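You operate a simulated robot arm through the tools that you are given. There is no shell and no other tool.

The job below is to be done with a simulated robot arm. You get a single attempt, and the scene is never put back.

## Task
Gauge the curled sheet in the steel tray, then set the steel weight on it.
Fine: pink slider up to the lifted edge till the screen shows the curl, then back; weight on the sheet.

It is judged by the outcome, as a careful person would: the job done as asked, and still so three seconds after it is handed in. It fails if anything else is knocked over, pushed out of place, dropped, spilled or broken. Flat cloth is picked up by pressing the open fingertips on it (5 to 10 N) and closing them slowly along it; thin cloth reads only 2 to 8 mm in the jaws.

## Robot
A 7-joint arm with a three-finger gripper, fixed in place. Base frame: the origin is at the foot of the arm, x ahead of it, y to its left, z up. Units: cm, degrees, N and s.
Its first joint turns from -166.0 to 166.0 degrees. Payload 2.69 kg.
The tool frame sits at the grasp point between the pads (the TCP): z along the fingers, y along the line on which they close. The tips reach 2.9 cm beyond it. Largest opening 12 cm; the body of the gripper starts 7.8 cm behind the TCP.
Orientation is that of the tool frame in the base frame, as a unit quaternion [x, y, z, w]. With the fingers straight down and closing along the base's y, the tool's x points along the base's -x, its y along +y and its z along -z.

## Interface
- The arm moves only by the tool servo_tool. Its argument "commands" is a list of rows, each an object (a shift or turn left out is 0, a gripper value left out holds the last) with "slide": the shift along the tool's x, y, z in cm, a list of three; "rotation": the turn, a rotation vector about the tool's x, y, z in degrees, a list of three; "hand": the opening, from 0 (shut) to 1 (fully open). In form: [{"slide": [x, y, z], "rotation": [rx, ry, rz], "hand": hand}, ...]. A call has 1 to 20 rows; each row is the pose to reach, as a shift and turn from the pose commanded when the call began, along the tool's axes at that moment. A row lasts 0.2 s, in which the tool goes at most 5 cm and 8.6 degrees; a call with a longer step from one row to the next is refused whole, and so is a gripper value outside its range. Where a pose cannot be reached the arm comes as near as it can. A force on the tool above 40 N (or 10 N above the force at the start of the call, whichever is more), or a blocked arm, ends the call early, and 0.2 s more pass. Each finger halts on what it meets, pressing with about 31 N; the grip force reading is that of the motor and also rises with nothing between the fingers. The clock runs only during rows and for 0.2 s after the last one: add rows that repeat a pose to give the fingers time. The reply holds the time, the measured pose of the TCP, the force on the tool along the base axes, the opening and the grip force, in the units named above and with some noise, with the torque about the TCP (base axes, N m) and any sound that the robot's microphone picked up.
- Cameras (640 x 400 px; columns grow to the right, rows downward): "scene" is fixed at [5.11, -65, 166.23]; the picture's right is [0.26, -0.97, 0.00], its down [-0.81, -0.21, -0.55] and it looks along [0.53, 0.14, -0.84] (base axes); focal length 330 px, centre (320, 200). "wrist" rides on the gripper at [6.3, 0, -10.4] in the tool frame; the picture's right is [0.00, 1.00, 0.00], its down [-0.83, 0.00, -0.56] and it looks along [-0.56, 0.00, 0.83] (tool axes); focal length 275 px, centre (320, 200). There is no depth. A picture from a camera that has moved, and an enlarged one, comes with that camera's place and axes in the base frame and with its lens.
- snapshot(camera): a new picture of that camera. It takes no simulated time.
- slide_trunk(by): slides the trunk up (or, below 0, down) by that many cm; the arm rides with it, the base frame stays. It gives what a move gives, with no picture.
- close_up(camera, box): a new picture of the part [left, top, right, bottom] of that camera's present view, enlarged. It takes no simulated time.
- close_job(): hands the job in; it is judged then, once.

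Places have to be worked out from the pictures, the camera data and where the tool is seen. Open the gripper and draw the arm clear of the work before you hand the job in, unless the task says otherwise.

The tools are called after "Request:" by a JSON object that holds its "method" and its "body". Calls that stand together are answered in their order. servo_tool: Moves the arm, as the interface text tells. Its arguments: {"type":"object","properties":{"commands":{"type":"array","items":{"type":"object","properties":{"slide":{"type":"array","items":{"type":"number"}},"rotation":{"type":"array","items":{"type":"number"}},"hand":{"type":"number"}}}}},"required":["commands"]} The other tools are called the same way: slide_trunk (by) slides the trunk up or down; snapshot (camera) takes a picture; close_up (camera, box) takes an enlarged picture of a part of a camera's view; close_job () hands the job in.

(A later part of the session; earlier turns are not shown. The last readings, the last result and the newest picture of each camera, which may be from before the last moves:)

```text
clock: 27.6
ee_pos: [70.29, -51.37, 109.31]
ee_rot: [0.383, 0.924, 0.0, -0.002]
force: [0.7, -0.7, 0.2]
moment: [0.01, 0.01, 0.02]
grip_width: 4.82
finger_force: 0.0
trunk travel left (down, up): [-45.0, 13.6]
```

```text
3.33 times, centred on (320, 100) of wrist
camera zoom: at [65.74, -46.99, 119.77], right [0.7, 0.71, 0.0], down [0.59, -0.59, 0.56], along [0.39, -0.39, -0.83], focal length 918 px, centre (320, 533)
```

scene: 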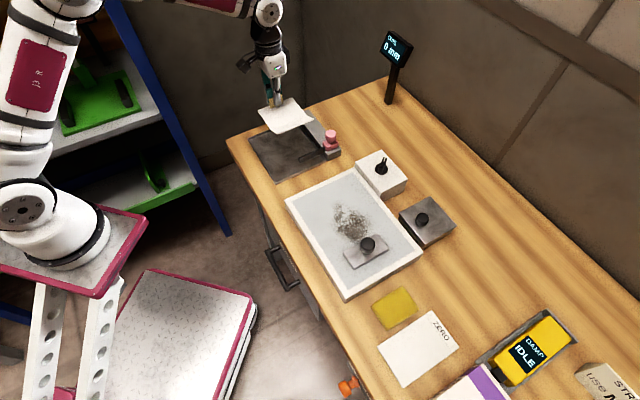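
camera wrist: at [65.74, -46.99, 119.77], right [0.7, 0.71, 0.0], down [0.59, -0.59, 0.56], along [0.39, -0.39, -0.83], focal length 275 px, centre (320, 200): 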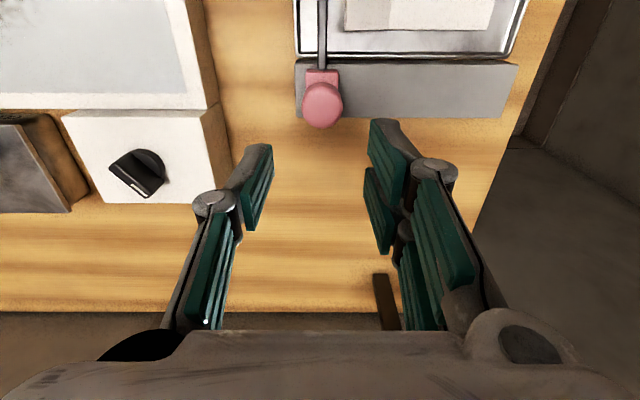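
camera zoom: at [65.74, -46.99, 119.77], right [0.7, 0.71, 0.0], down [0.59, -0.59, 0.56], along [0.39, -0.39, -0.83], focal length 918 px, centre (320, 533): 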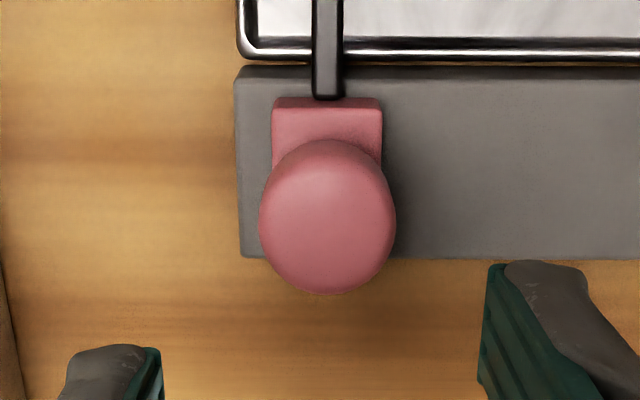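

The knob is centred at u≈13.45, v≈85.65, about 3.2 cm across, and the tool is 3 mm off in v. I'll correct and descend so the pads straddle the knob above its block.

Request:
{"method": "servo_tool", "body": {"commands": [{"slide": [0.37, 0.07, 3]}, {"slide": [0.37, 0.07, 6]}, {"slide": [0.37, 0.07, 8]}, {"slide": [0.37, 0.07, 9.5]}, {"slide": [0.37, 0.07, 10.5]}, {"slide": [0.37, 0.07, 10.5]}]}}

Request:
{"method": "snapshot", "body": {"camera": "wrist"}}

Request:
{"method": "close_up", "body": {"camera": "scene", "box": [280, 90, 380, 170]}}

```text
clock: 29.0
ee_pos: [70.02, -51.01, 98.81]
ee_rot: [0.383, 0.924, 0.0, -0.001]
force: [0.1, -0.8, -0.6]
moment: [-0.01, 0.0, 0.01]
grip_width: 4.81
finger_force: 0.1
trunk travel left (down, up): [-45.0, 13.6]
```

```text
taken
camera wrist: at [65.5, -46.63, 109.27], right [0.7, 0.71, 0.0], down [0.59, -0.58, 0.56], along [0.4, -0.39, -0.83], focal length 275 px, centre (320, 200)
```

wrist: 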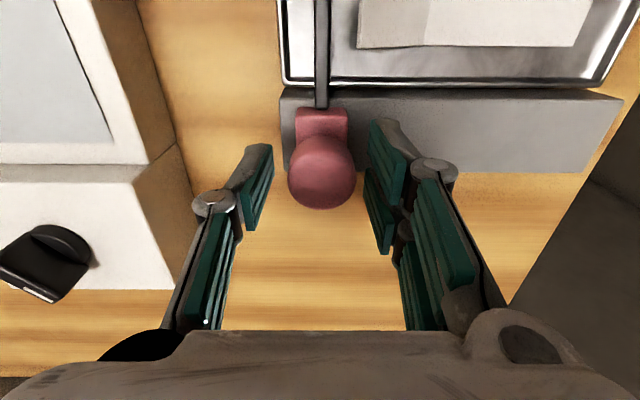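

```text
5.00 times, centred on (330, 130) of scene
camera zoom: at [5.11, -65.0, 166.23], right [0.26, -0.97, 0.0], down [-0.81, -0.21, -0.55], along [0.53, 0.14, -0.84], focal length 1651 px, centre (270, 550)
```

zoom: 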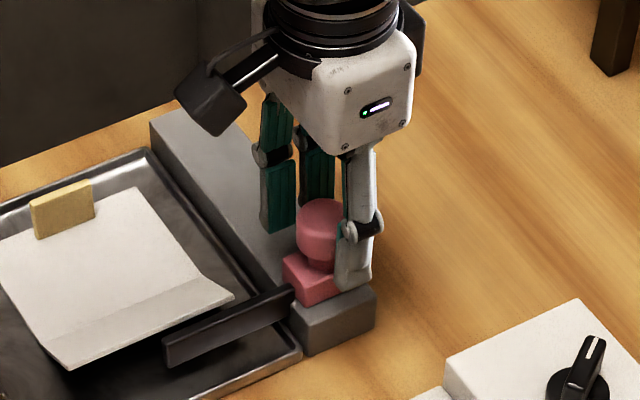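

The fingers straddle the knob with the tips about 2 cm below its top. I'll close on it.

Request:
{"method": "servo_tool", "body": {"commands": [{"hand": 0.33}, {"hand": 0.29}, {"hand": 0.25}, {"hand": 0.22}, {"hand": 0.22}]}}

Request:
{"method": "close_up", "body": {"camera": "scene", "box": [280, 90, 380, 170]}}

Request:
{"method": "close_up", "body": {"camera": "scene", "box": [360, 20, 430, 64]}}

```text
clock: 30.2
ee_pos: [70.0, -50.94, 98.8]
ee_rot: [0.383, 0.924, -0.001, 0.0]
force: [1.9, 2.8, 0.3]
moment: [0.14, -0.12, 0.03]
grip_width: 3.02
finger_force: 45.5
trunk travel left (down, up): [-45.0, 13.6]
```

```text
5.00 times, centred on (330, 130) of scene
camera zoom: at [5.11, -65.0, 166.23], right [0.26, -0.97, 0.0], down [-0.81, -0.21, -0.55], along [0.53, 0.14, -0.84], focal length 1651 px, centre (270, 550)
```

zoom: 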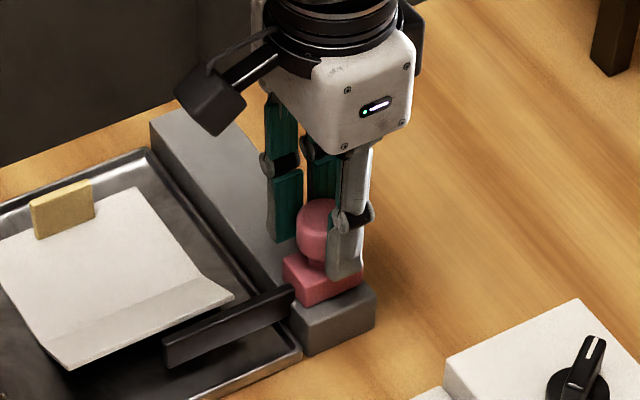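

```text
9.09 times, centred on (395, 42) of scene
camera zoom: at [5.11, -65.0, 166.23], right [0.26, -0.97, 0.0], down [-0.81, -0.21, -0.55], along [0.53, 0.14, -0.84], focal length 3002 px, centre (-362, 1636)
```

zoom: 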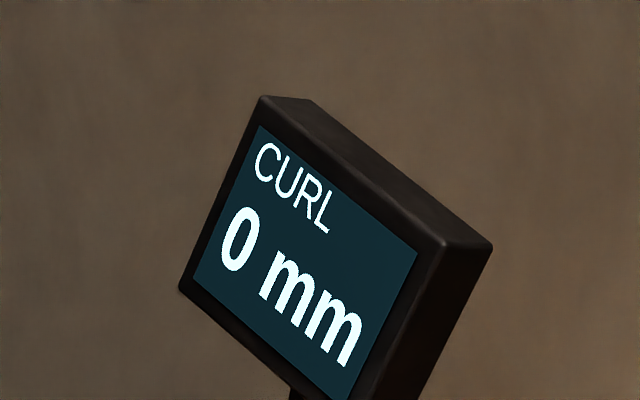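

The knob is held at 3.02 cm. I'll slide it 0.8 cm toward the sheet and check the screen and the gap.

Request:
{"method": "servo_tool", "body": {"commands": [{"slide": [0, 0.2, 0]}, {"slide": [0, 0.4, 0]}, {"slide": [0, 0.6, 0]}, {"slide": [0, 0.8, 0]}, {"slide": [0, 0.8, 0]}]}}

Request:
{"method": "close_up", "body": {"camera": "scene", "box": [250, 100, 350, 170]}}

Request:
{"method": "close_up", "body": {"camera": "scene", "box": [360, 20, 430, 64]}}

Request:
{"method": "snapshot", "body": {"camera": "wrist"}}

```text
clock: 31.4
ee_pos: [70.6, -50.48, 98.73]
ee_rot: [0.383, 0.924, -0.001, -0.001]
force: [2.6, -3.3, 0.4]
moment: [-0.04, -0.1, -0.08]
grip_width: 3.03
finger_force: 45.1
trunk travel left (down, up): [-45.0, 13.6]
```

```text
5.71 times, centred on (300, 135) of scene
camera zoom: at [5.11, -65.0, 166.23], right [0.26, -0.97, 0.0], down [-0.81, -0.21, -0.55], along [0.53, 0.14, -0.84], focal length 1887 px, centre (434, 571)
```

zoom: 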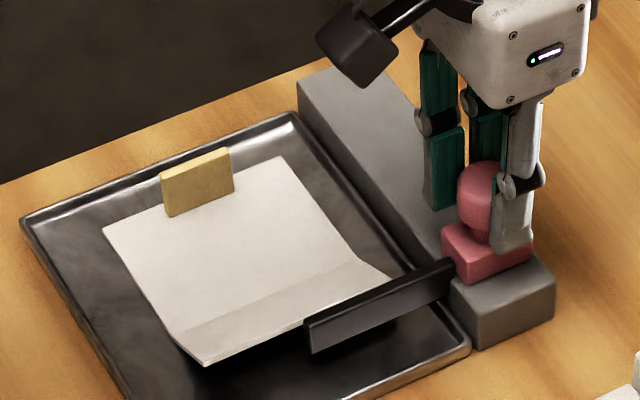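

```text
9.09 times, centred on (395, 42) of scene
camera zoom: at [5.11, -65.0, 166.23], right [0.26, -0.97, 0.0], down [-0.81, -0.21, -0.55], along [0.53, 0.14, -0.84], focal length 3002 px, centre (-362, 1636)
```

zoom: 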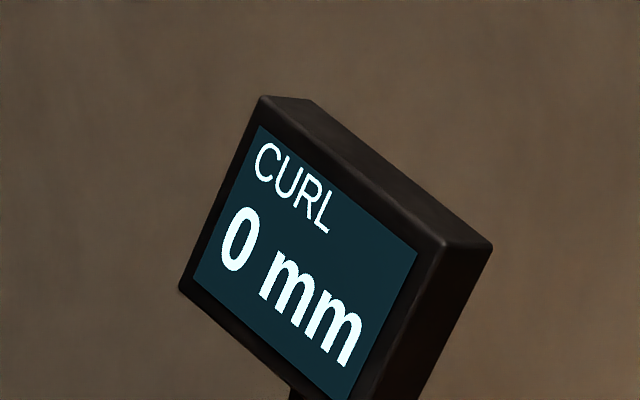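

```text
taken
camera wrist: at [66.05, -46.06, 109.27], right [0.7, 0.71, 0.0], down [0.59, -0.58, 0.56], along [0.4, -0.39, -0.83], focal length 275 px, centre (320, 200)
```

wrist: 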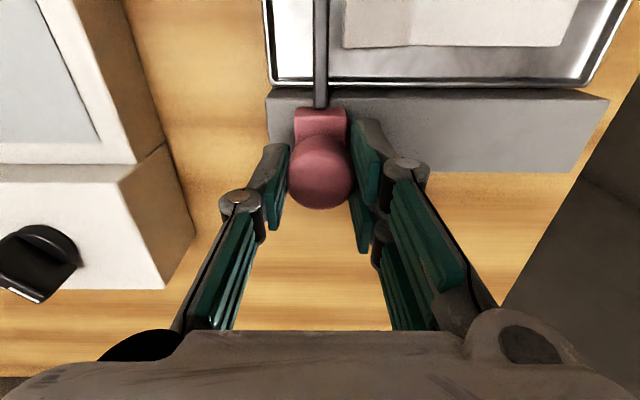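

The slider moves freely and the screen still reads 0 mm. I'll zoom on the remaining gap and then advance another 0.5 cm.

Request:
{"method": "close_up", "body": {"camera": "wrist", "box": [290, 0, 390, 100]}}

Request:
{"method": "servo_tool", "body": {"commands": [{"slide": [0, 0.15, 0]}, {"slide": [0, 0.3, 0]}, {"slide": [0, 0.3, 0]}]}}

Request:
{"method": "close_up", "body": {"camera": "wrist", "box": [290, 0, 390, 100]}}

Request:
{"method": "close_up", "body": {"camera": "scene", "box": [360, 20, 430, 64]}}

```text
4.00 times, centred on (340, 50) of wrist
camera zoom: at [66.05, -46.06, 109.27], right [0.7, 0.71, 0.0], down [0.59, -0.58, 0.56], along [0.4, -0.39, -0.83], focal length 1101 px, centre (240, 800)
```

zoom: 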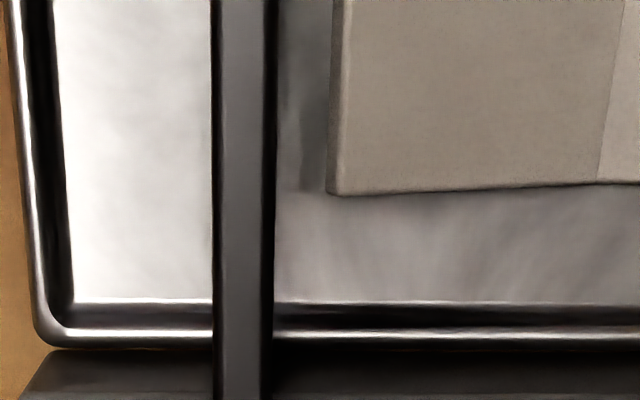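

```text
clock: 32.2
ee_pos: [70.94, -50.32, 98.89]
ee_rot: [0.383, 0.924, 0.0, 0.0]
force: [2.0, -2.8, 1.2]
moment: [-0.18, -0.23, -0.06]
grip_width: 3.03
finger_force: 44.9
trunk travel left (down, up): [-45.0, 13.6]
```

```text
4.00 times, centred on (340, 50) of wrist
camera zoom: at [66.28, -45.84, 109.28], right [0.7, 0.71, 0.0], down [0.59, -0.58, 0.56], along [0.4, -0.39, -0.83], focal length 1101 px, centre (240, 800)
```

zoom: 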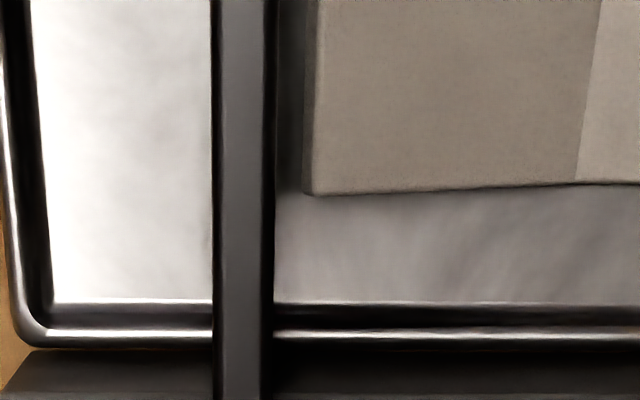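

```text
9.09 times, centred on (395, 42) of scene
camera zoom: at [5.11, -65.0, 166.23], right [0.26, -0.97, 0.0], down [-0.81, -0.21, -0.55], along [0.53, 0.14, -0.84], focal length 3002 px, centre (-362, 1636)
```

zoom: 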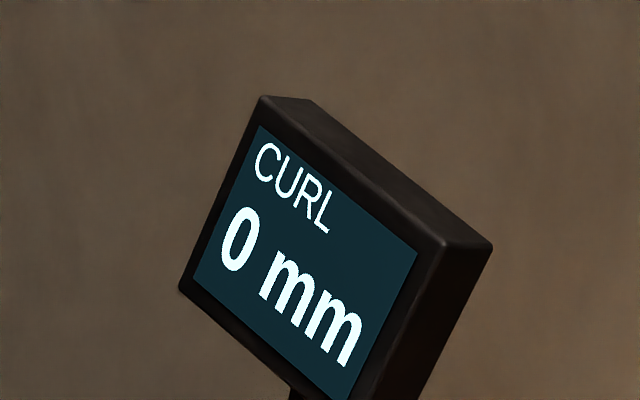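

The close-up shows about 0.37 cm left between the arm and the sheet edge. I'll advance 0.25 cm and check again.

Request:
{"method": "servo_tool", "body": {"commands": [{"slide": [0, 0.12, 0]}, {"slide": [0, 0.25, 0]}, {"slide": [0, 0.25, 0]}]}}

Request:
{"method": "close_up", "body": {"camera": "wrist", "box": [290, 0, 390, 100]}}

Request:
{"method": "close_up", "body": {"camera": "scene", "box": [360, 20, 430, 64]}}

```text
clock: 33.0
ee_pos: [70.97, -49.98, 98.78]
ee_rot: [0.383, 0.924, 0.0, 0.0]
force: [3.9, -3.3, 2.6]
moment: [0.06, 0.05, -0.03]
grip_width: 3.02
finger_force: 44.9
trunk travel left (down, up): [-45.0, 13.6]
```

```text
4.00 times, centred on (340, 50) of wrist
camera zoom: at [66.46, -45.65, 109.27], right [0.7, 0.71, 0.0], down [0.59, -0.58, 0.56], along [0.4, -0.39, -0.83], focal length 1101 px, centre (240, 800)
```

zoom: 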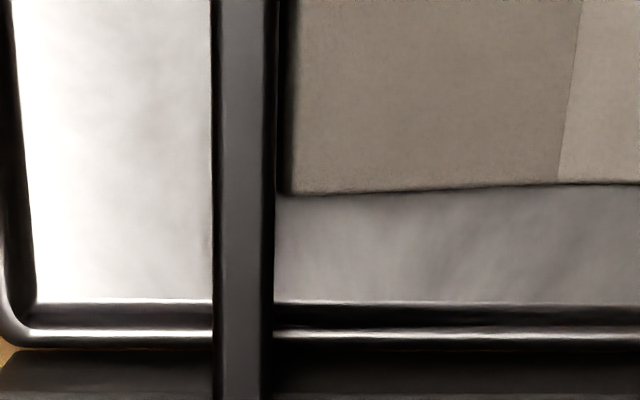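

```text
9.09 times, centred on (395, 42) of scene
camera zoom: at [5.11, -65.0, 166.23], right [0.26, -0.97, 0.0], down [-0.81, -0.21, -0.55], along [0.53, 0.14, -0.84], focal length 3002 px, centre (-362, 1636)
```

zoom: 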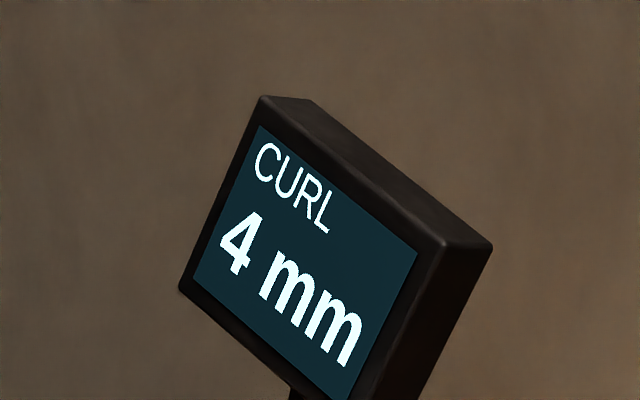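

The screen has changed to 4 mm as the arm reaches the lifted edge. I'll hold for a moment and re-read to see whether the value is settled.

Request:
{"method": "servo_tool", "body": {"commands": [{"slide": [0, 0, 0]}, {"slide": [0, 0, 0]}, {"slide": [0, 0, 0]}]}}

Request:
{"method": "close_up", "body": {"camera": "scene", "box": [360, 20, 430, 64]}}

Request:
{"method": "close_up", "body": {"camera": "wrist", "box": [310, 0, 360, 50]}}

Request:
{"method": "close_up", "body": {"camera": "scene", "box": [270, 125, 330, 165]}}

```text
clock: 33.8
ee_pos: [70.91, -50.15, 98.79]
ee_rot: [0.382, 0.924, 0.0, 0.0]
force: [3.0, -3.2, 2.7]
moment: [0.03, -0.22, 0.03]
grip_width: 3.02
finger_force: 45.2
trunk travel left (down, up): [-45.0, 13.6]
```

```text
9.09 times, centred on (395, 42) of scene
camera zoom: at [5.11, -65.0, 166.23], right [0.26, -0.97, 0.0], down [-0.81, -0.21, -0.55], along [0.53, 0.14, -0.84], focal length 3002 px, centre (-362, 1636)
```

zoom: 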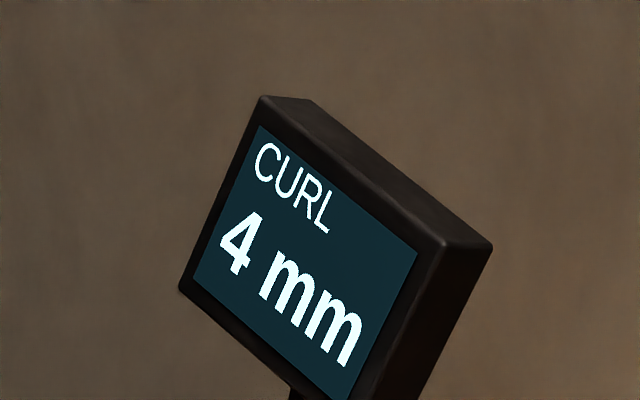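

```text
8.00 times, centred on (335, 25) of wrist
camera zoom: at [66.45, -45.66, 109.27], right [0.7, 0.71, 0.0], down [0.59, -0.58, 0.56], along [0.4, -0.39, -0.83], focal length 2202 px, centre (200, 1600)
```

zoom: 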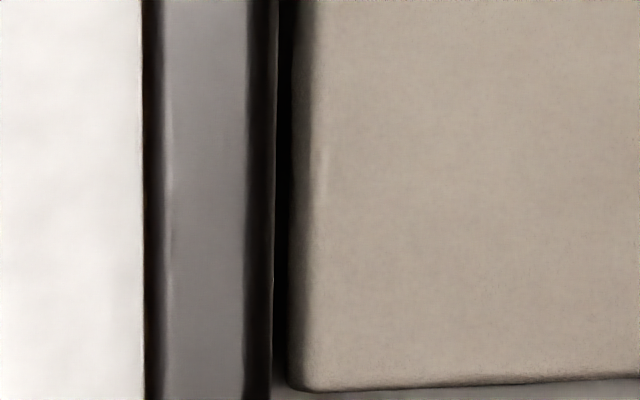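

```text
10.00 times, centred on (300, 145) of scene
camera zoom: at [5.11, -65.0, 166.23], right [0.26, -0.97, 0.0], down [-0.81, -0.21, -0.55], along [0.53, 0.14, -0.84], focal length 3302 px, centre (520, 750)
```

zoom: 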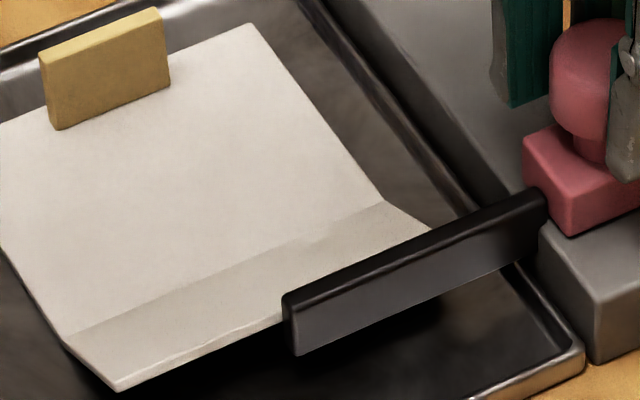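

The reading is steady at 4 mm, but a hairline gap of about 1 mm remains and the edge looks lifted by more than 4 mm. I'll advance by under 1 mm to see whether the reading climbs as the arm meets the edge.

Request:
{"method": "servo_tool", "body": {"commands": [{"slide": [0, 0.04, 0]}, {"slide": [0, 0.08, 0]}, {"slide": [0, 0.08, 0]}]}}

Request:
{"method": "close_up", "body": {"camera": "scene", "box": [360, 20, 430, 64]}}

Request:
{"method": "close_up", "body": {"camera": "wrist", "box": [310, 0, 360, 50]}}

```text
clock: 34.6
ee_pos: [71.01, -49.97, 98.69]
ee_rot: [0.383, 0.924, -0.001, 0.0]
force: [3.5, -4.2, 3.8]
moment: [-0.13, -0.08, -0.08]
grip_width: 3.03
finger_force: 45.2
trunk travel left (down, up): [-45.0, 13.6]
```

```text
9.09 times, centred on (395, 42) of scene
camera zoom: at [5.11, -65.0, 166.23], right [0.26, -0.97, 0.0], down [-0.81, -0.21, -0.55], along [0.53, 0.14, -0.84], focal length 3002 px, centre (-362, 1636)
```

zoom: 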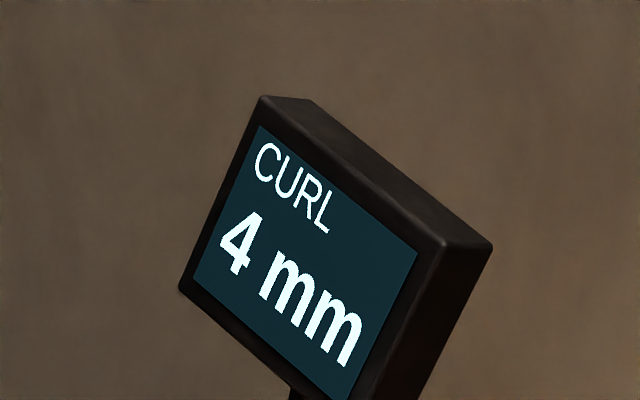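

```text
8.00 times, centred on (335, 25) of wrist
camera zoom: at [66.49, -45.62, 109.27], right [0.7, 0.71, 0.0], down [0.59, -0.58, 0.56], along [0.4, -0.39, -0.83], focal length 2202 px, centre (200, 1600)
```

zoom: 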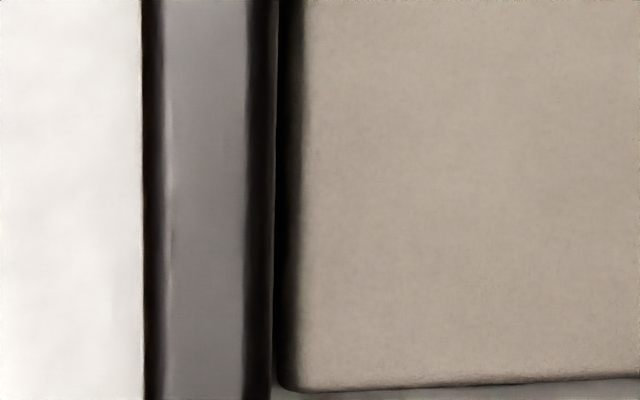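

Still 4 mm with only a sliver of gap left. I'll advance another 0.6 mm to actual contact and confirm the value holds.

Request:
{"method": "servo_tool", "body": {"commands": [{"slide": [0, 0.03, 0]}, {"slide": [0, 0.07, 0]}, {"slide": [0, 0.07, 0]}]}}

Request:
{"method": "close_up", "body": {"camera": "scene", "box": [360, 20, 430, 64]}}

Request:
{"method": "close_up", "body": {"camera": "wrist", "box": [290, 0, 390, 100]}}

```text
clock: 35.4
ee_pos: [70.96, -49.96, 98.8]
ee_rot: [0.383, 0.924, -0.001, 0.001]
force: [4.7, -5.4, 5.6]
moment: [-0.06, -0.21, -0.06]
grip_width: 3.01
finger_force: 45.1
trunk travel left (down, up): [-45.0, 13.6]
```

```text
9.09 times, centred on (395, 42) of scene
camera zoom: at [5.11, -65.0, 166.23], right [0.26, -0.97, 0.0], down [-0.81, -0.21, -0.55], along [0.53, 0.14, -0.84], focal length 3002 px, centre (-362, 1636)
```

zoom: 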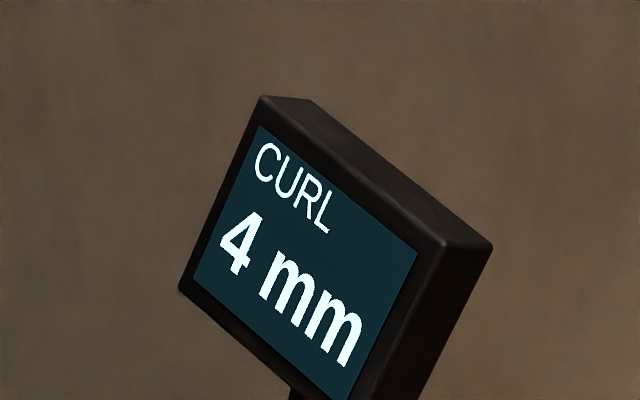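

```text
4.00 times, centred on (340, 50) of wrist
camera zoom: at [66.54, -45.56, 109.27], right [0.7, 0.71, 0.0], down [0.59, -0.58, 0.56], along [0.4, -0.39, -0.83], focal length 1101 px, centre (240, 800)
```

zoom: 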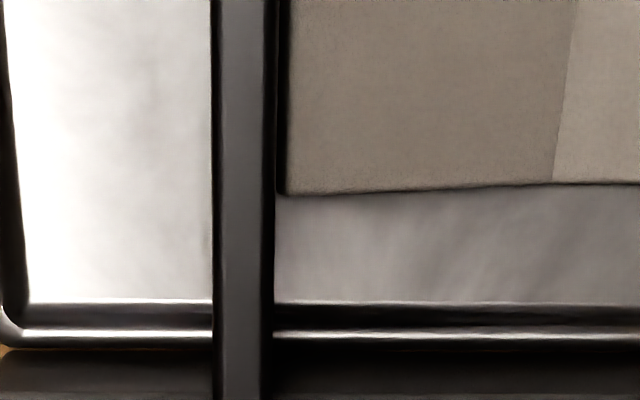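

The screen holds at 4 mm with the arm touching the lifted edge, so the curl is gauged. I'll slide the knob back the full 1.5 cm to where it started.

Request:
{"method": "servo_tool", "body": {"commands": [{"slide": [0, -0.2, 0]}, {"slide": [0, -0.5, 0]}, {"slide": [0, -0.8, 0]}, {"slide": [0, -1.1, 0]}, {"slide": [0, -1.35, 0]}, {"slide": [0, -1.5, 0]}, {"slide": [0, -1.5, 0]}]}}

Request:
{"method": "close_up", "body": {"camera": "wrist", "box": [270, 0, 390, 120]}}

Request:
{"method": "close_up", "body": {"camera": "scene", "box": [250, 100, 350, 170]}}

Request:
{"method": "close_up", "body": {"camera": "scene", "box": [360, 20, 430, 64]}}

```text
clock: 37.0
ee_pos: [69.92, -51.04, 98.7]
ee_rot: [0.382, 0.924, 0.001, 0.0]
force: [7.4, -2.6, 5.7]
moment: [0.0, -0.24, -0.03]
grip_width: 3.03
finger_force: 45.3
trunk travel left (down, up): [-45.0, 13.6]
```

```text
3.33 times, centred on (330, 60) of wrist
camera zoom: at [65.51, -46.6, 109.27], right [0.7, 0.71, 0.0], down [0.59, -0.58, 0.56], along [0.4, -0.39, -0.83], focal length 918 px, centre (287, 667)
```

zoom: 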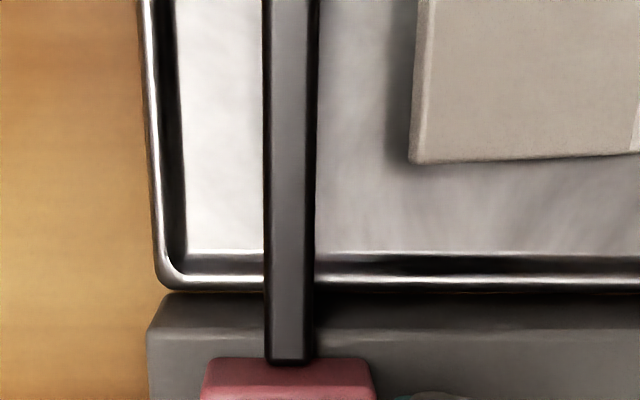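

```text
5.71 times, centred on (300, 135) of scene
camera zoom: at [5.11, -65.0, 166.23], right [0.26, -0.97, 0.0], down [-0.81, -0.21, -0.55], along [0.53, 0.14, -0.84], focal length 1887 px, centre (434, 571)
```

zoom: 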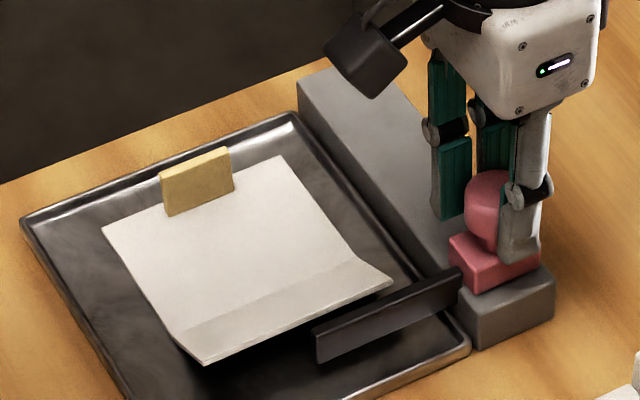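

```text
9.09 times, centred on (395, 42) of scene
camera zoom: at [5.11, -65.0, 166.23], right [0.26, -0.97, 0.0], down [-0.81, -0.21, -0.55], along [0.53, 0.14, -0.84], focal length 3002 px, centre (-362, 1636)
```

zoom: 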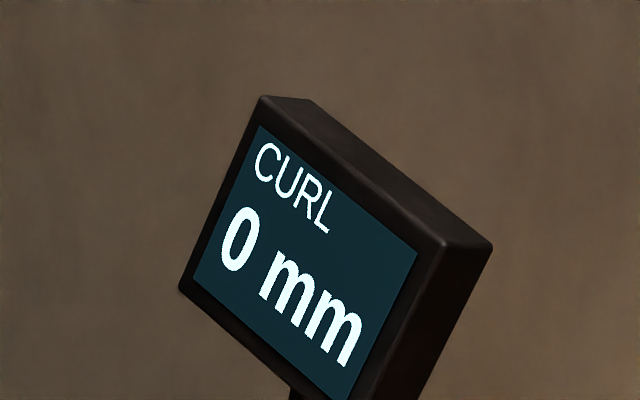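

The slider is back at its start and the screen returned to 0 mm; the sheet hasn't shifted. I'll release the knob and rise clear.

Request:
{"method": "servo_tool", "body": {"commands": [{"hand": 0.27}, {"hand": 0.32}, {"hand": 0.38}, {"hand": 0.4}, {"slide": [0, 0, -1.5], "hand": 0.4}, {"slide": [0, 0, -4.5], "hand": 0.4}, {"slide": [0, 0, -9], "hand": 0.4}, {"slide": [0, 0, -13], "hand": 0.4}, {"slide": [0, 0, -13], "hand": 0.4}]}}

Request:
{"method": "snapshot", "body": {"camera": "wrist"}}

Request:
{"method": "close_up", "body": {"camera": "scene", "box": [230, 80, 390, 180]}}

```text
clock: 39.0
ee_pos: [69.98, -50.98, 111.79]
ee_rot: [0.383, 0.924, 0.0, 0.0]
force: [0.1, 0.0, -1.1]
moment: [-0.01, 0.01, -0.02]
grip_width: 4.79
finger_force: 0.0
trunk travel left (down, up): [-45.0, 13.6]
```

```text
taken
camera wrist: at [65.49, -46.63, 122.3], right [0.7, 0.71, 0.0], down [0.59, -0.59, 0.56], along [0.39, -0.39, -0.83], focal length 275 px, centre (320, 200)
```

wrist: 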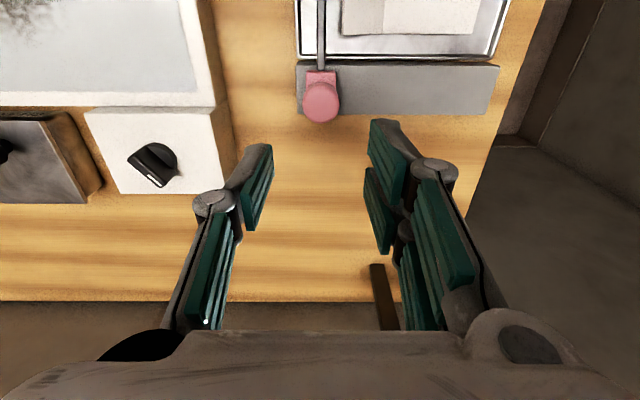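

```text
4.00 times, centred on (310, 130) of scene
camera zoom: at [5.11, -65.0, 166.23], right [0.26, -0.97, 0.0], down [-0.81, -0.21, -0.55], along [0.53, 0.14, -0.84], focal length 1321 px, centre (360, 480)
```

zoom: 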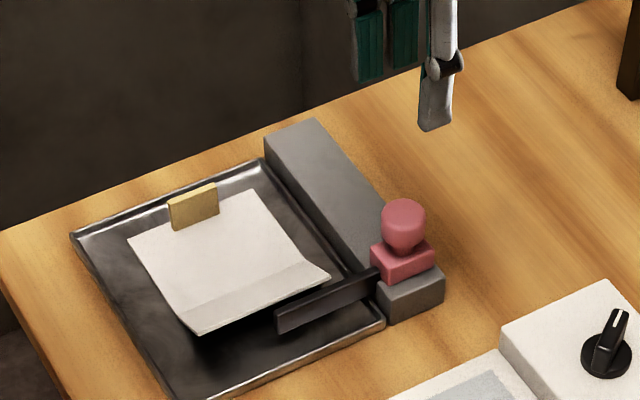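

The slider is home and untouched by the release. Now I'll move above the steel weight's knob (about u≈−20.0, v≈74.9, top z≈98.3) at this height.

Request:
{"method": "servo_tool", "body": {"commands": [{"slide": [1.3, -4.1, 0], "hand": 0.45}, {"slide": [2.6, -8.3, 0]}, {"slide": [4, -12.5, 0]}, {"slide": [5.3, -16.7, 0]}, {"slide": [6.6, -20.9, 0]}, {"slide": [8, -25.1, 0]}, {"slide": [9.3, -29.3, 0]}, {"slide": [10.6, -33.4, 0]}, {"slide": [10.6, -33.4, 0]}, {"slide": [10.6, -33.4, 0]}]}}

Request:
{"method": "snapshot", "body": {"camera": "wrist"}}

Request:
{"method": "close_up", "body": {"camera": "wrist", "box": [250, 20, 390, 180]}}

```text
clock: 41.2
ee_pos: [38.89, -66.93, 111.87]
ee_rot: [0.382, 0.924, 0.0, 0.0]
force: [0.9, -0.6, 0.4]
moment: [-0.02, 0.0, 0.01]
grip_width: 5.39
finger_force: 0.1
trunk travel left (down, up): [-45.0, 13.6]
```

```text
taken
camera wrist: at [34.37, -62.65, 122.37], right [0.7, 0.71, 0.0], down [0.59, -0.59, 0.56], along [0.39, -0.39, -0.83], focal length 275 px, centre (320, 200)
```

wrist: 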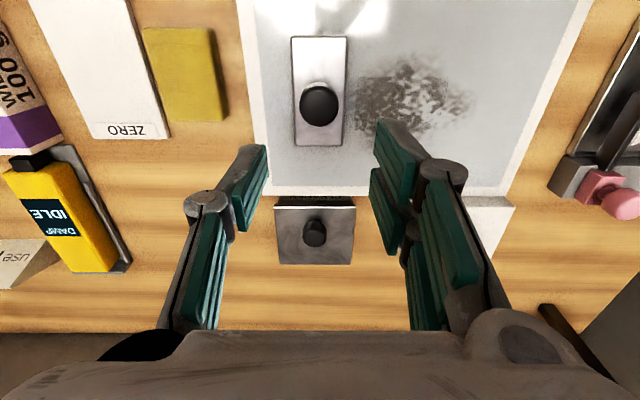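

```text
2.50 times, centred on (320, 100) of wrist
camera zoom: at [34.37, -62.65, 122.37], right [0.7, 0.71, 0.0], down [0.59, -0.59, 0.56], along [0.39, -0.39, -0.83], focal length 688 px, centre (320, 450)
```

zoom: 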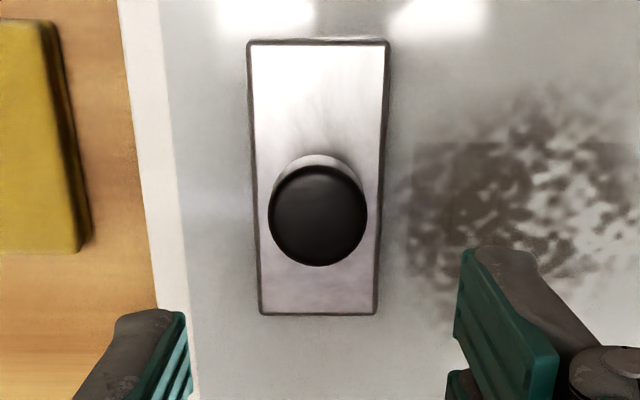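

The weight's knob is centred at u≈−20.07, v≈75.1, within 3 mm of the tool axis. I'll correct and descend around it, tips stopping just above the plate.

Request:
{"method": "servo_tool", "body": {"commands": [{"slide": [-0.22, -0.06, 4]}, {"slide": [-0.22, -0.06, 8]}, {"slide": [-0.22, -0.06, 10.5]}, {"slide": [-0.22, -0.06, 12]}, {"slide": [-0.22, -0.06, 12.7]}, {"slide": [-0.22, -0.06, 12.7]}]}}

Request:
{"method": "snapshot", "body": {"camera": "wrist"}}

Request:
{"method": "close_up", "body": {"camera": "scene", "box": [310, 190, 430, 280]}}

```text
clock: 42.6
ee_pos: [38.88, -67.31, 99.08]
ee_rot: [0.382, 0.924, 0.0, 0.001]
force: [0.1, 0.2, -0.3]
moment: [-0.01, 0.0, 0.01]
grip_width: 5.4
finger_force: 0.1
trunk travel left (down, up): [-45.0, 13.6]
```

```text
taken
camera wrist: at [34.45, -62.95, 109.57], right [0.7, 0.71, 0.0], down [0.59, -0.59, 0.56], along [0.4, -0.39, -0.83], focal length 275 px, centre (320, 200)
```

wrist: 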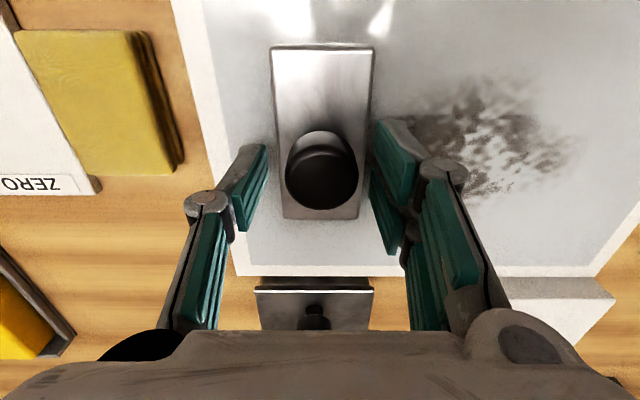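

```text
4.44 times, centred on (370, 235) of scene
camera zoom: at [5.11, -65.0, 166.23], right [0.26, -0.97, 0.0], down [-0.81, -0.21, -0.55], along [0.53, 0.14, -0.84], focal length 1468 px, centre (98, 44)
```

zoom: 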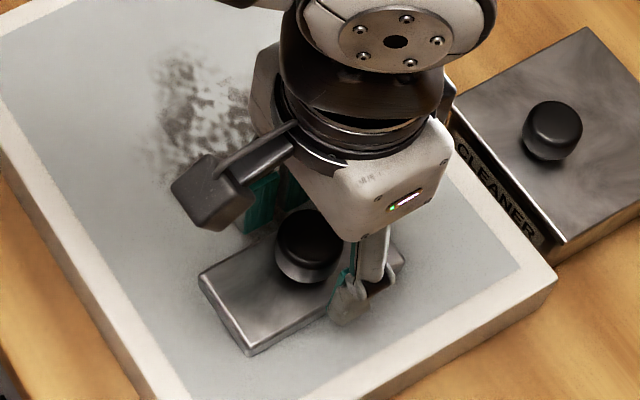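

The fingers straddle the knob evenly. I'll lower 2 mm and close on it.

Request:
{"method": "servo_tool", "body": {"commands": [{"slide": [0, 0, 0.2]}, {"slide": [0, 0, 0.2], "hand": 0.36}, {"slide": [0, 0, 0.2], "hand": 0.31}, {"slide": [0, 0, 0.2], "hand": 0.27}, {"slide": [0, 0, 0.2], "hand": 0.22}, {"slide": [0, 0, 0.2], "hand": 0.2}, {"slide": [0, 0, 0.2], "hand": 0.2}]}}

Request:
{"method": "close_up", "body": {"camera": "scene", "box": [310, 190, 430, 280]}}

```text
clock: 44.2
ee_pos: [38.96, -67.28, 98.87]
ee_rot: [0.383, 0.924, 0.0, 0.0]
force: [0.0, 1.9, -0.2]
moment: [0.04, 0.01, -0.02]
grip_width: 3.26
finger_force: 31.4
trunk travel left (down, up): [-45.0, 13.6]
```

```text
4.44 times, centred on (370, 235) of scene
camera zoom: at [5.11, -65.0, 166.23], right [0.26, -0.97, 0.0], down [-0.81, -0.21, -0.55], along [0.53, 0.14, -0.84], focal length 1468 px, centre (98, 44)
```

zoom: 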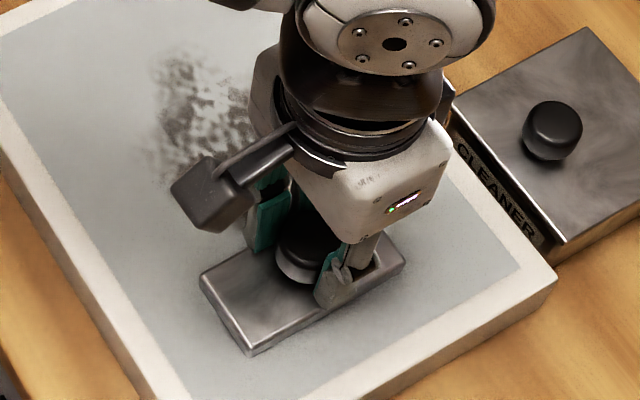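

The knob is held at 3.26 cm. I'll lift the weight straight up.

Request:
{"method": "servo_tool", "body": {"commands": [{"slide": [0, 0, -0.4], "hand": 0.2}, {"slide": [0, 0, -1], "hand": 0.2}, {"slide": [0, 0, -2.2], "hand": 0.2}, {"slide": [0, 0, -4], "hand": 0.2}, {"slide": [0, 0, -6.5], "hand": 0.2}, {"slide": [0, 0, -9], "hand": 0.2}, {"slide": [0, 0, -10], "hand": 0.2}, {"slide": [0, 0, -10], "hand": 0.2}]}}

Request:
{"method": "snapshot", "body": {"camera": "wrist"}}

Request:
{"method": "snapshot", "body": {"camera": "scene"}}

```text
clock: 46.0
ee_pos: [38.9, -67.34, 108.81]
ee_rot: [0.383, 0.924, 0.0, -0.001]
force: [-0.4, 1.3, -3.0]
moment: [-0.03, 0.03, 0.01]
grip_width: 3.23
finger_force: 31.0
trunk travel left (down, up): [-45.0, 13.6]
```

```text
taken
camera wrist: at [34.39, -62.92, 119.35], right [0.7, 0.71, 0.0], down [0.59, -0.59, 0.56], along [0.39, -0.39, -0.83], focal length 275 px, centre (320, 200)
```

wrist: 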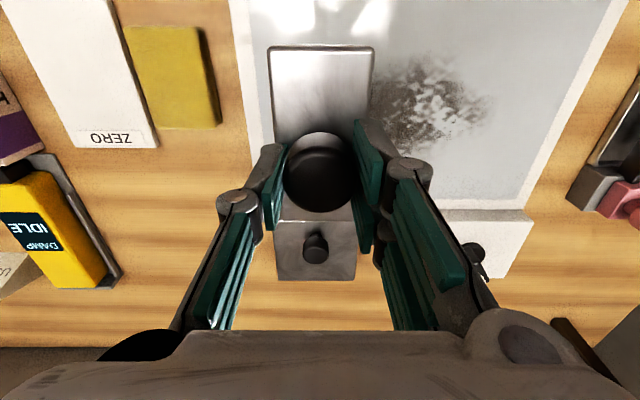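

```text
taken
```

scene: 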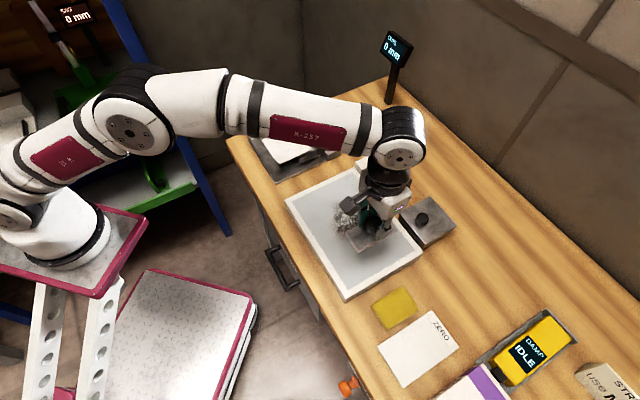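

The weight is held firmly (3 N load) and hangs level. A second screen has come into view at the upper left, so I'll zoom on it and the current tray view before carrying the weight over.

Request:
{"method": "close_up", "body": {"camera": "scene", "box": [20, 0, 130, 60]}}

Request:
{"method": "close_up", "body": {"camera": "scene", "box": [360, 20, 430, 64]}}

Request:
{"method": "servo_tool", "body": {"commands": [{"slide": [0, 1.5, 0]}, {"slide": [0, 4, 0]}, {"slide": [-0.1, 7, 0]}, {"slide": [-0.2, 10, 0]}, {"slide": [-0.28, 13, 0]}, {"slide": [-0.28, 16, 0]}, {"slide": [-0.28, 19, 0]}, {"slide": [-0.28, 22, 0]}, {"slide": [-0.28, 25, 0]}, {"slide": [-0.28, 28, 0]}, {"slide": [-0.28, 31, 0]}, {"slide": [-0.28, 34, 0]}, {"slide": [-0.28, 37, 0]}, {"slide": [-0.28, 39.7, 0]}, {"slide": [-0.28, 41.8, 0]}, {"slide": [-0.28, 42.86, 0]}, {"slide": [-0.28, 42.86, 0]}, {"slide": [-0.28, 42.86, 0]}]}}

Request:
{"method": "snapshot", "body": {"camera": "wrist"}}

Request:
{"method": "snapshot", "body": {"camera": "scene"}}

```text
5.82 times, centred on (75, 30) of scene
camera zoom: at [5.11, -65.0, 166.23], right [0.26, -0.97, 0.0], down [-0.81, -0.21, -0.55], along [0.53, 0.14, -0.84], focal length 1921 px, centre (1746, 1189)
```

zoom: 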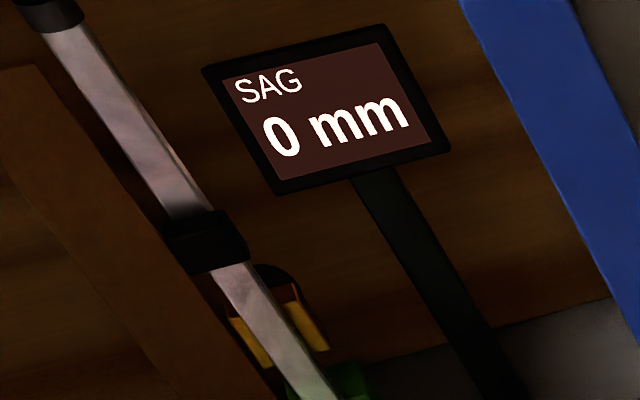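

```text
9.09 times, centred on (395, 42) of scene
camera zoom: at [5.11, -65.0, 166.23], right [0.26, -0.97, 0.0], down [-0.81, -0.21, -0.55], along [0.53, 0.14, -0.84], focal length 3002 px, centre (-362, 1636)
```

zoom: 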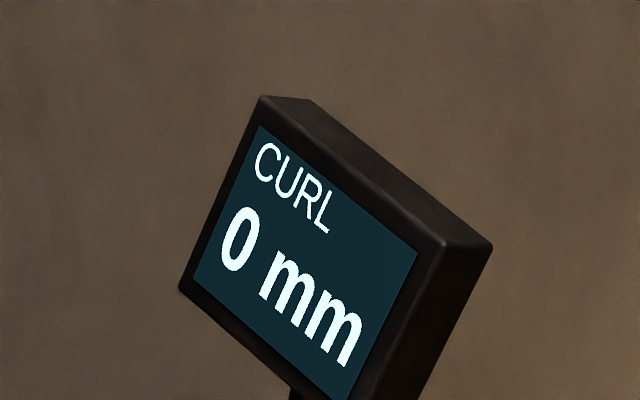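

```text
clock: 49.8
ee_pos: [69.48, -37.15, 108.73]
ee_rot: [0.383, 0.924, 0.0, 0.0]
force: [0.5, 0.6, -3.3]
moment: [0.02, 0.0, -0.02]
grip_width: 3.25
finger_force: 31.2
trunk travel left (down, up): [-45.0, 13.6]
```

```text
taken
camera wrist: at [65.03, -32.78, 119.32], right [0.7, 0.71, 0.0], down [0.59, -0.59, 0.56], along [0.39, -0.39, -0.83], focal length 275 px, centre (320, 200)
```

wrist: 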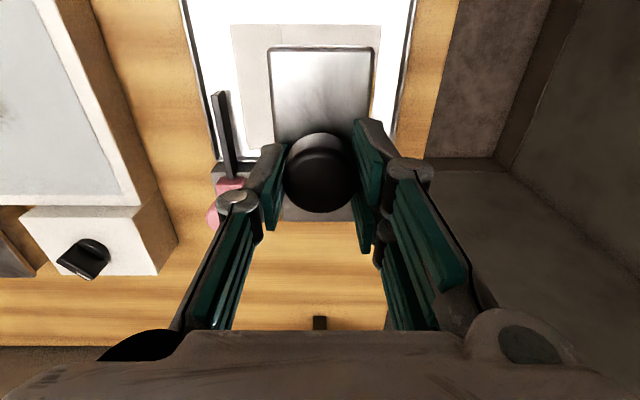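

```text
taken
```

scene: 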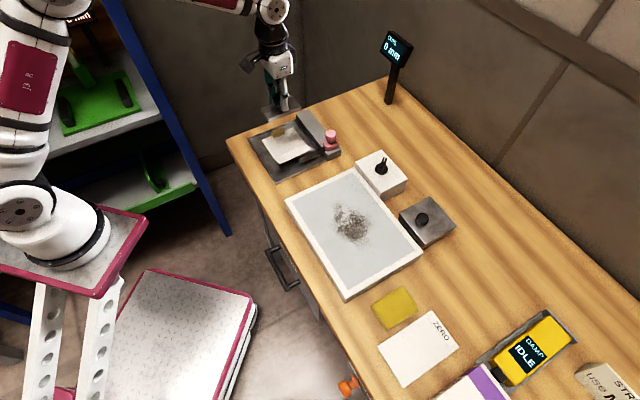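

That other screen reads SAG and belongs to a different gauge on the shelf, so CURL is the right one. The weight is over the sheet's flat part (tool u≈22.85, v≈75.4). I'll lower it to about 1 cm above the sheet.

Request:
{"method": "servo_tool", "body": {"commands": [{"slide": [0, 0, 2]}, {"slide": [0, 0, 4.5]}, {"slide": [0, 0, 7]}, {"slide": [0, 0, 9.5]}, {"slide": [0, 0, 11.3]}, {"slide": [0, 0, 12]}, {"slide": [0, 0, 12]}]}}

Request:
{"method": "snapshot", "body": {"camera": "wrist"}}

Request:
{"method": "close_up", "body": {"camera": "scene", "box": [240, 90, 340, 170]}}

```text
clock: 51.4
ee_pos: [69.42, -37.29, 96.86]
ee_rot: [0.382, 0.924, 0.0, -0.001]
force: [0.1, 0.0, -3.1]
moment: [-0.01, 0.04, 0.0]
grip_width: 3.22
finger_force: 30.6
trunk travel left (down, up): [-45.0, 13.6]
```

```text
taken
camera wrist: at [64.95, -32.84, 107.31], right [0.7, 0.71, 0.0], down [0.59, -0.59, 0.56], along [0.39, -0.39, -0.83], focal length 275 px, centre (320, 200)
```

wrist: 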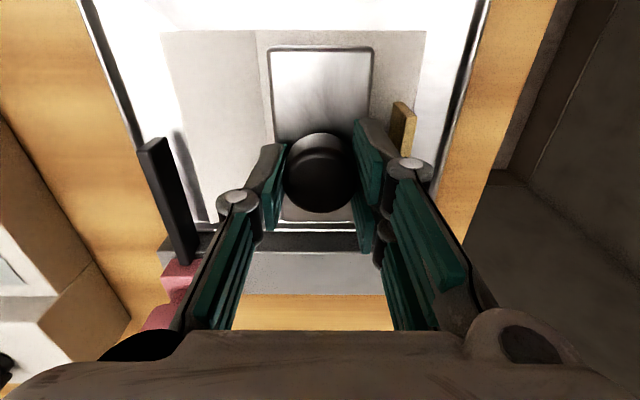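

```text
5.00 times, centred on (290, 130) of scene
camera zoom: at [5.11, -65.0, 166.23], right [0.26, -0.97, 0.0], down [-0.81, -0.21, -0.55], along [0.53, 0.14, -0.84], focal length 1651 px, centre (470, 550)
```

zoom: 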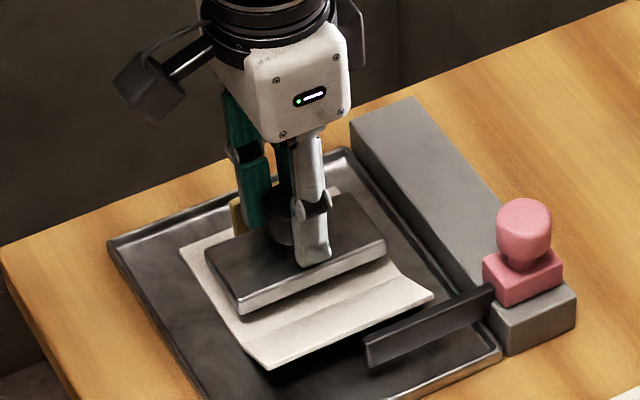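

The weight is centred over the flat part, clear of the tab, the crease and the slider's arm. I'll lower slowly until it touches.

Request:
{"method": "servo_tool", "body": {"commands": [{"slide": [0, 0, 0.3]}, {"slide": [0, 0, 0.6]}, {"slide": [0, 0, 0.85]}, {"slide": [0, 0, 1.0]}, {"slide": [0, 0, 1.0]}]}}

```text
clock: 52.6
ee_pos: [69.44, -37.15, 95.75]
ee_rot: [0.381, 0.924, 0.0, 0.0]
force: [0.0, -0.2, -2.6]
moment: [-0.04, 0.01, 0.0]
grip_width: 3.26
finger_force: 31.8
trunk travel left (down, up): [-45.0, 13.6]
```

No contact at z≈95.8 (still the 3 N hanging load). I'll step down in 1 mm increments.

Request:
{"method": "servo_tool", "body": {"commands": [{"slide": [0, 0, 0.1]}, {"slide": [0, 0, 0.2]}, {"slide": [0, 0, 0.2]}]}}

Request:
{"method": "close_up", "body": {"camera": "scene", "box": [250, 110, 330, 170]}}

```text
clock: 53.4
ee_pos: [69.55, -37.14, 95.66]
ee_rot: [0.383, 0.924, 0.0, 0.0]
force: [0.3, 0.3, 0.7]
moment: [0.08, 0.0, 0.01]
grip_width: 3.26
finger_force: 31.4
trunk travel left (down, up): [-45.0, 13.6]
```

```text
6.67 times, centred on (290, 140) of scene
camera zoom: at [5.11, -65.0, 166.23], right [0.26, -0.97, 0.0], down [-0.81, -0.21, -0.55], along [0.53, 0.14, -0.84], focal length 2201 px, centre (520, 600)
```

zoom: 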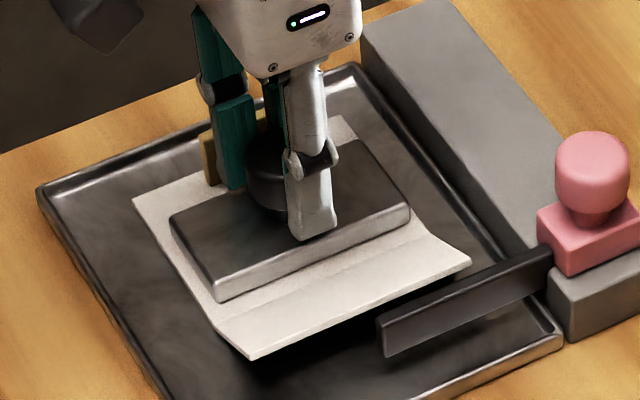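

The load went from −3 N to +0.7 N, so the weight now rests on the sheet. I'll settle it by another half millimetre and open the fingers slightly, staying clear of the tab.

Request:
{"method": "servo_tool", "body": {"commands": [{"slide": [0, 0, 0.05]}, {"slide": [0, 0, 0.05]}]}}

Request:
{"method": "servo_tool", "body": {"commands": [{"hand": 0.29}, {"hand": 0.32}, {"hand": 0.35}, {"hand": 0.35}]}}

Request:
{"method": "snapshot", "body": {"camera": "wrist"}}

Request:
{"method": "close_up", "body": {"camera": "scene", "box": [250, 110, 330, 170]}}

```text
clock: 54.0
ee_pos: [69.57, -37.42, 95.64]
ee_rot: [0.382, 0.924, 0.0, 0.0]
force: [0.5, 1.2, 5.0]
moment: [0.11, 0.03, -0.01]
grip_width: 3.25
finger_force: 30.3
trunk travel left (down, up): [-45.0, 13.6]
```

```text
clock: 55.0
ee_pos: [69.6, -37.32, 95.59]
ee_rot: [0.383, 0.924, 0.0, -0.001]
force: [0.2, 0.5, 0.3]
moment: [-0.03, 0.02, 0.01]
grip_width: 4.18
finger_force: 0.1
trunk travel left (down, up): [-45.0, 13.6]
```

```text
taken
camera wrist: at [64.97, -32.82, 106.11], right [0.7, 0.71, 0.0], down [0.59, -0.58, 0.56], along [0.39, -0.39, -0.83], focal length 275 px, centre (320, 200)
```

wrist: 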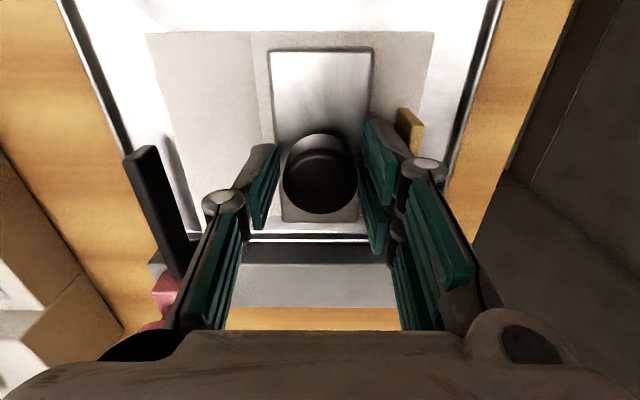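

```text
6.67 times, centred on (290, 140) of scene
camera zoom: at [5.11, -65.0, 166.23], right [0.26, -0.97, 0.0], down [-0.81, -0.21, -0.55], along [0.53, 0.14, -0.84], focal length 2201 px, centre (520, 600)
```

zoom: 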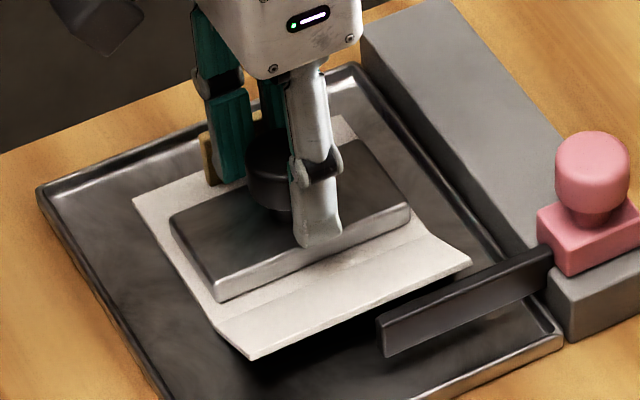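

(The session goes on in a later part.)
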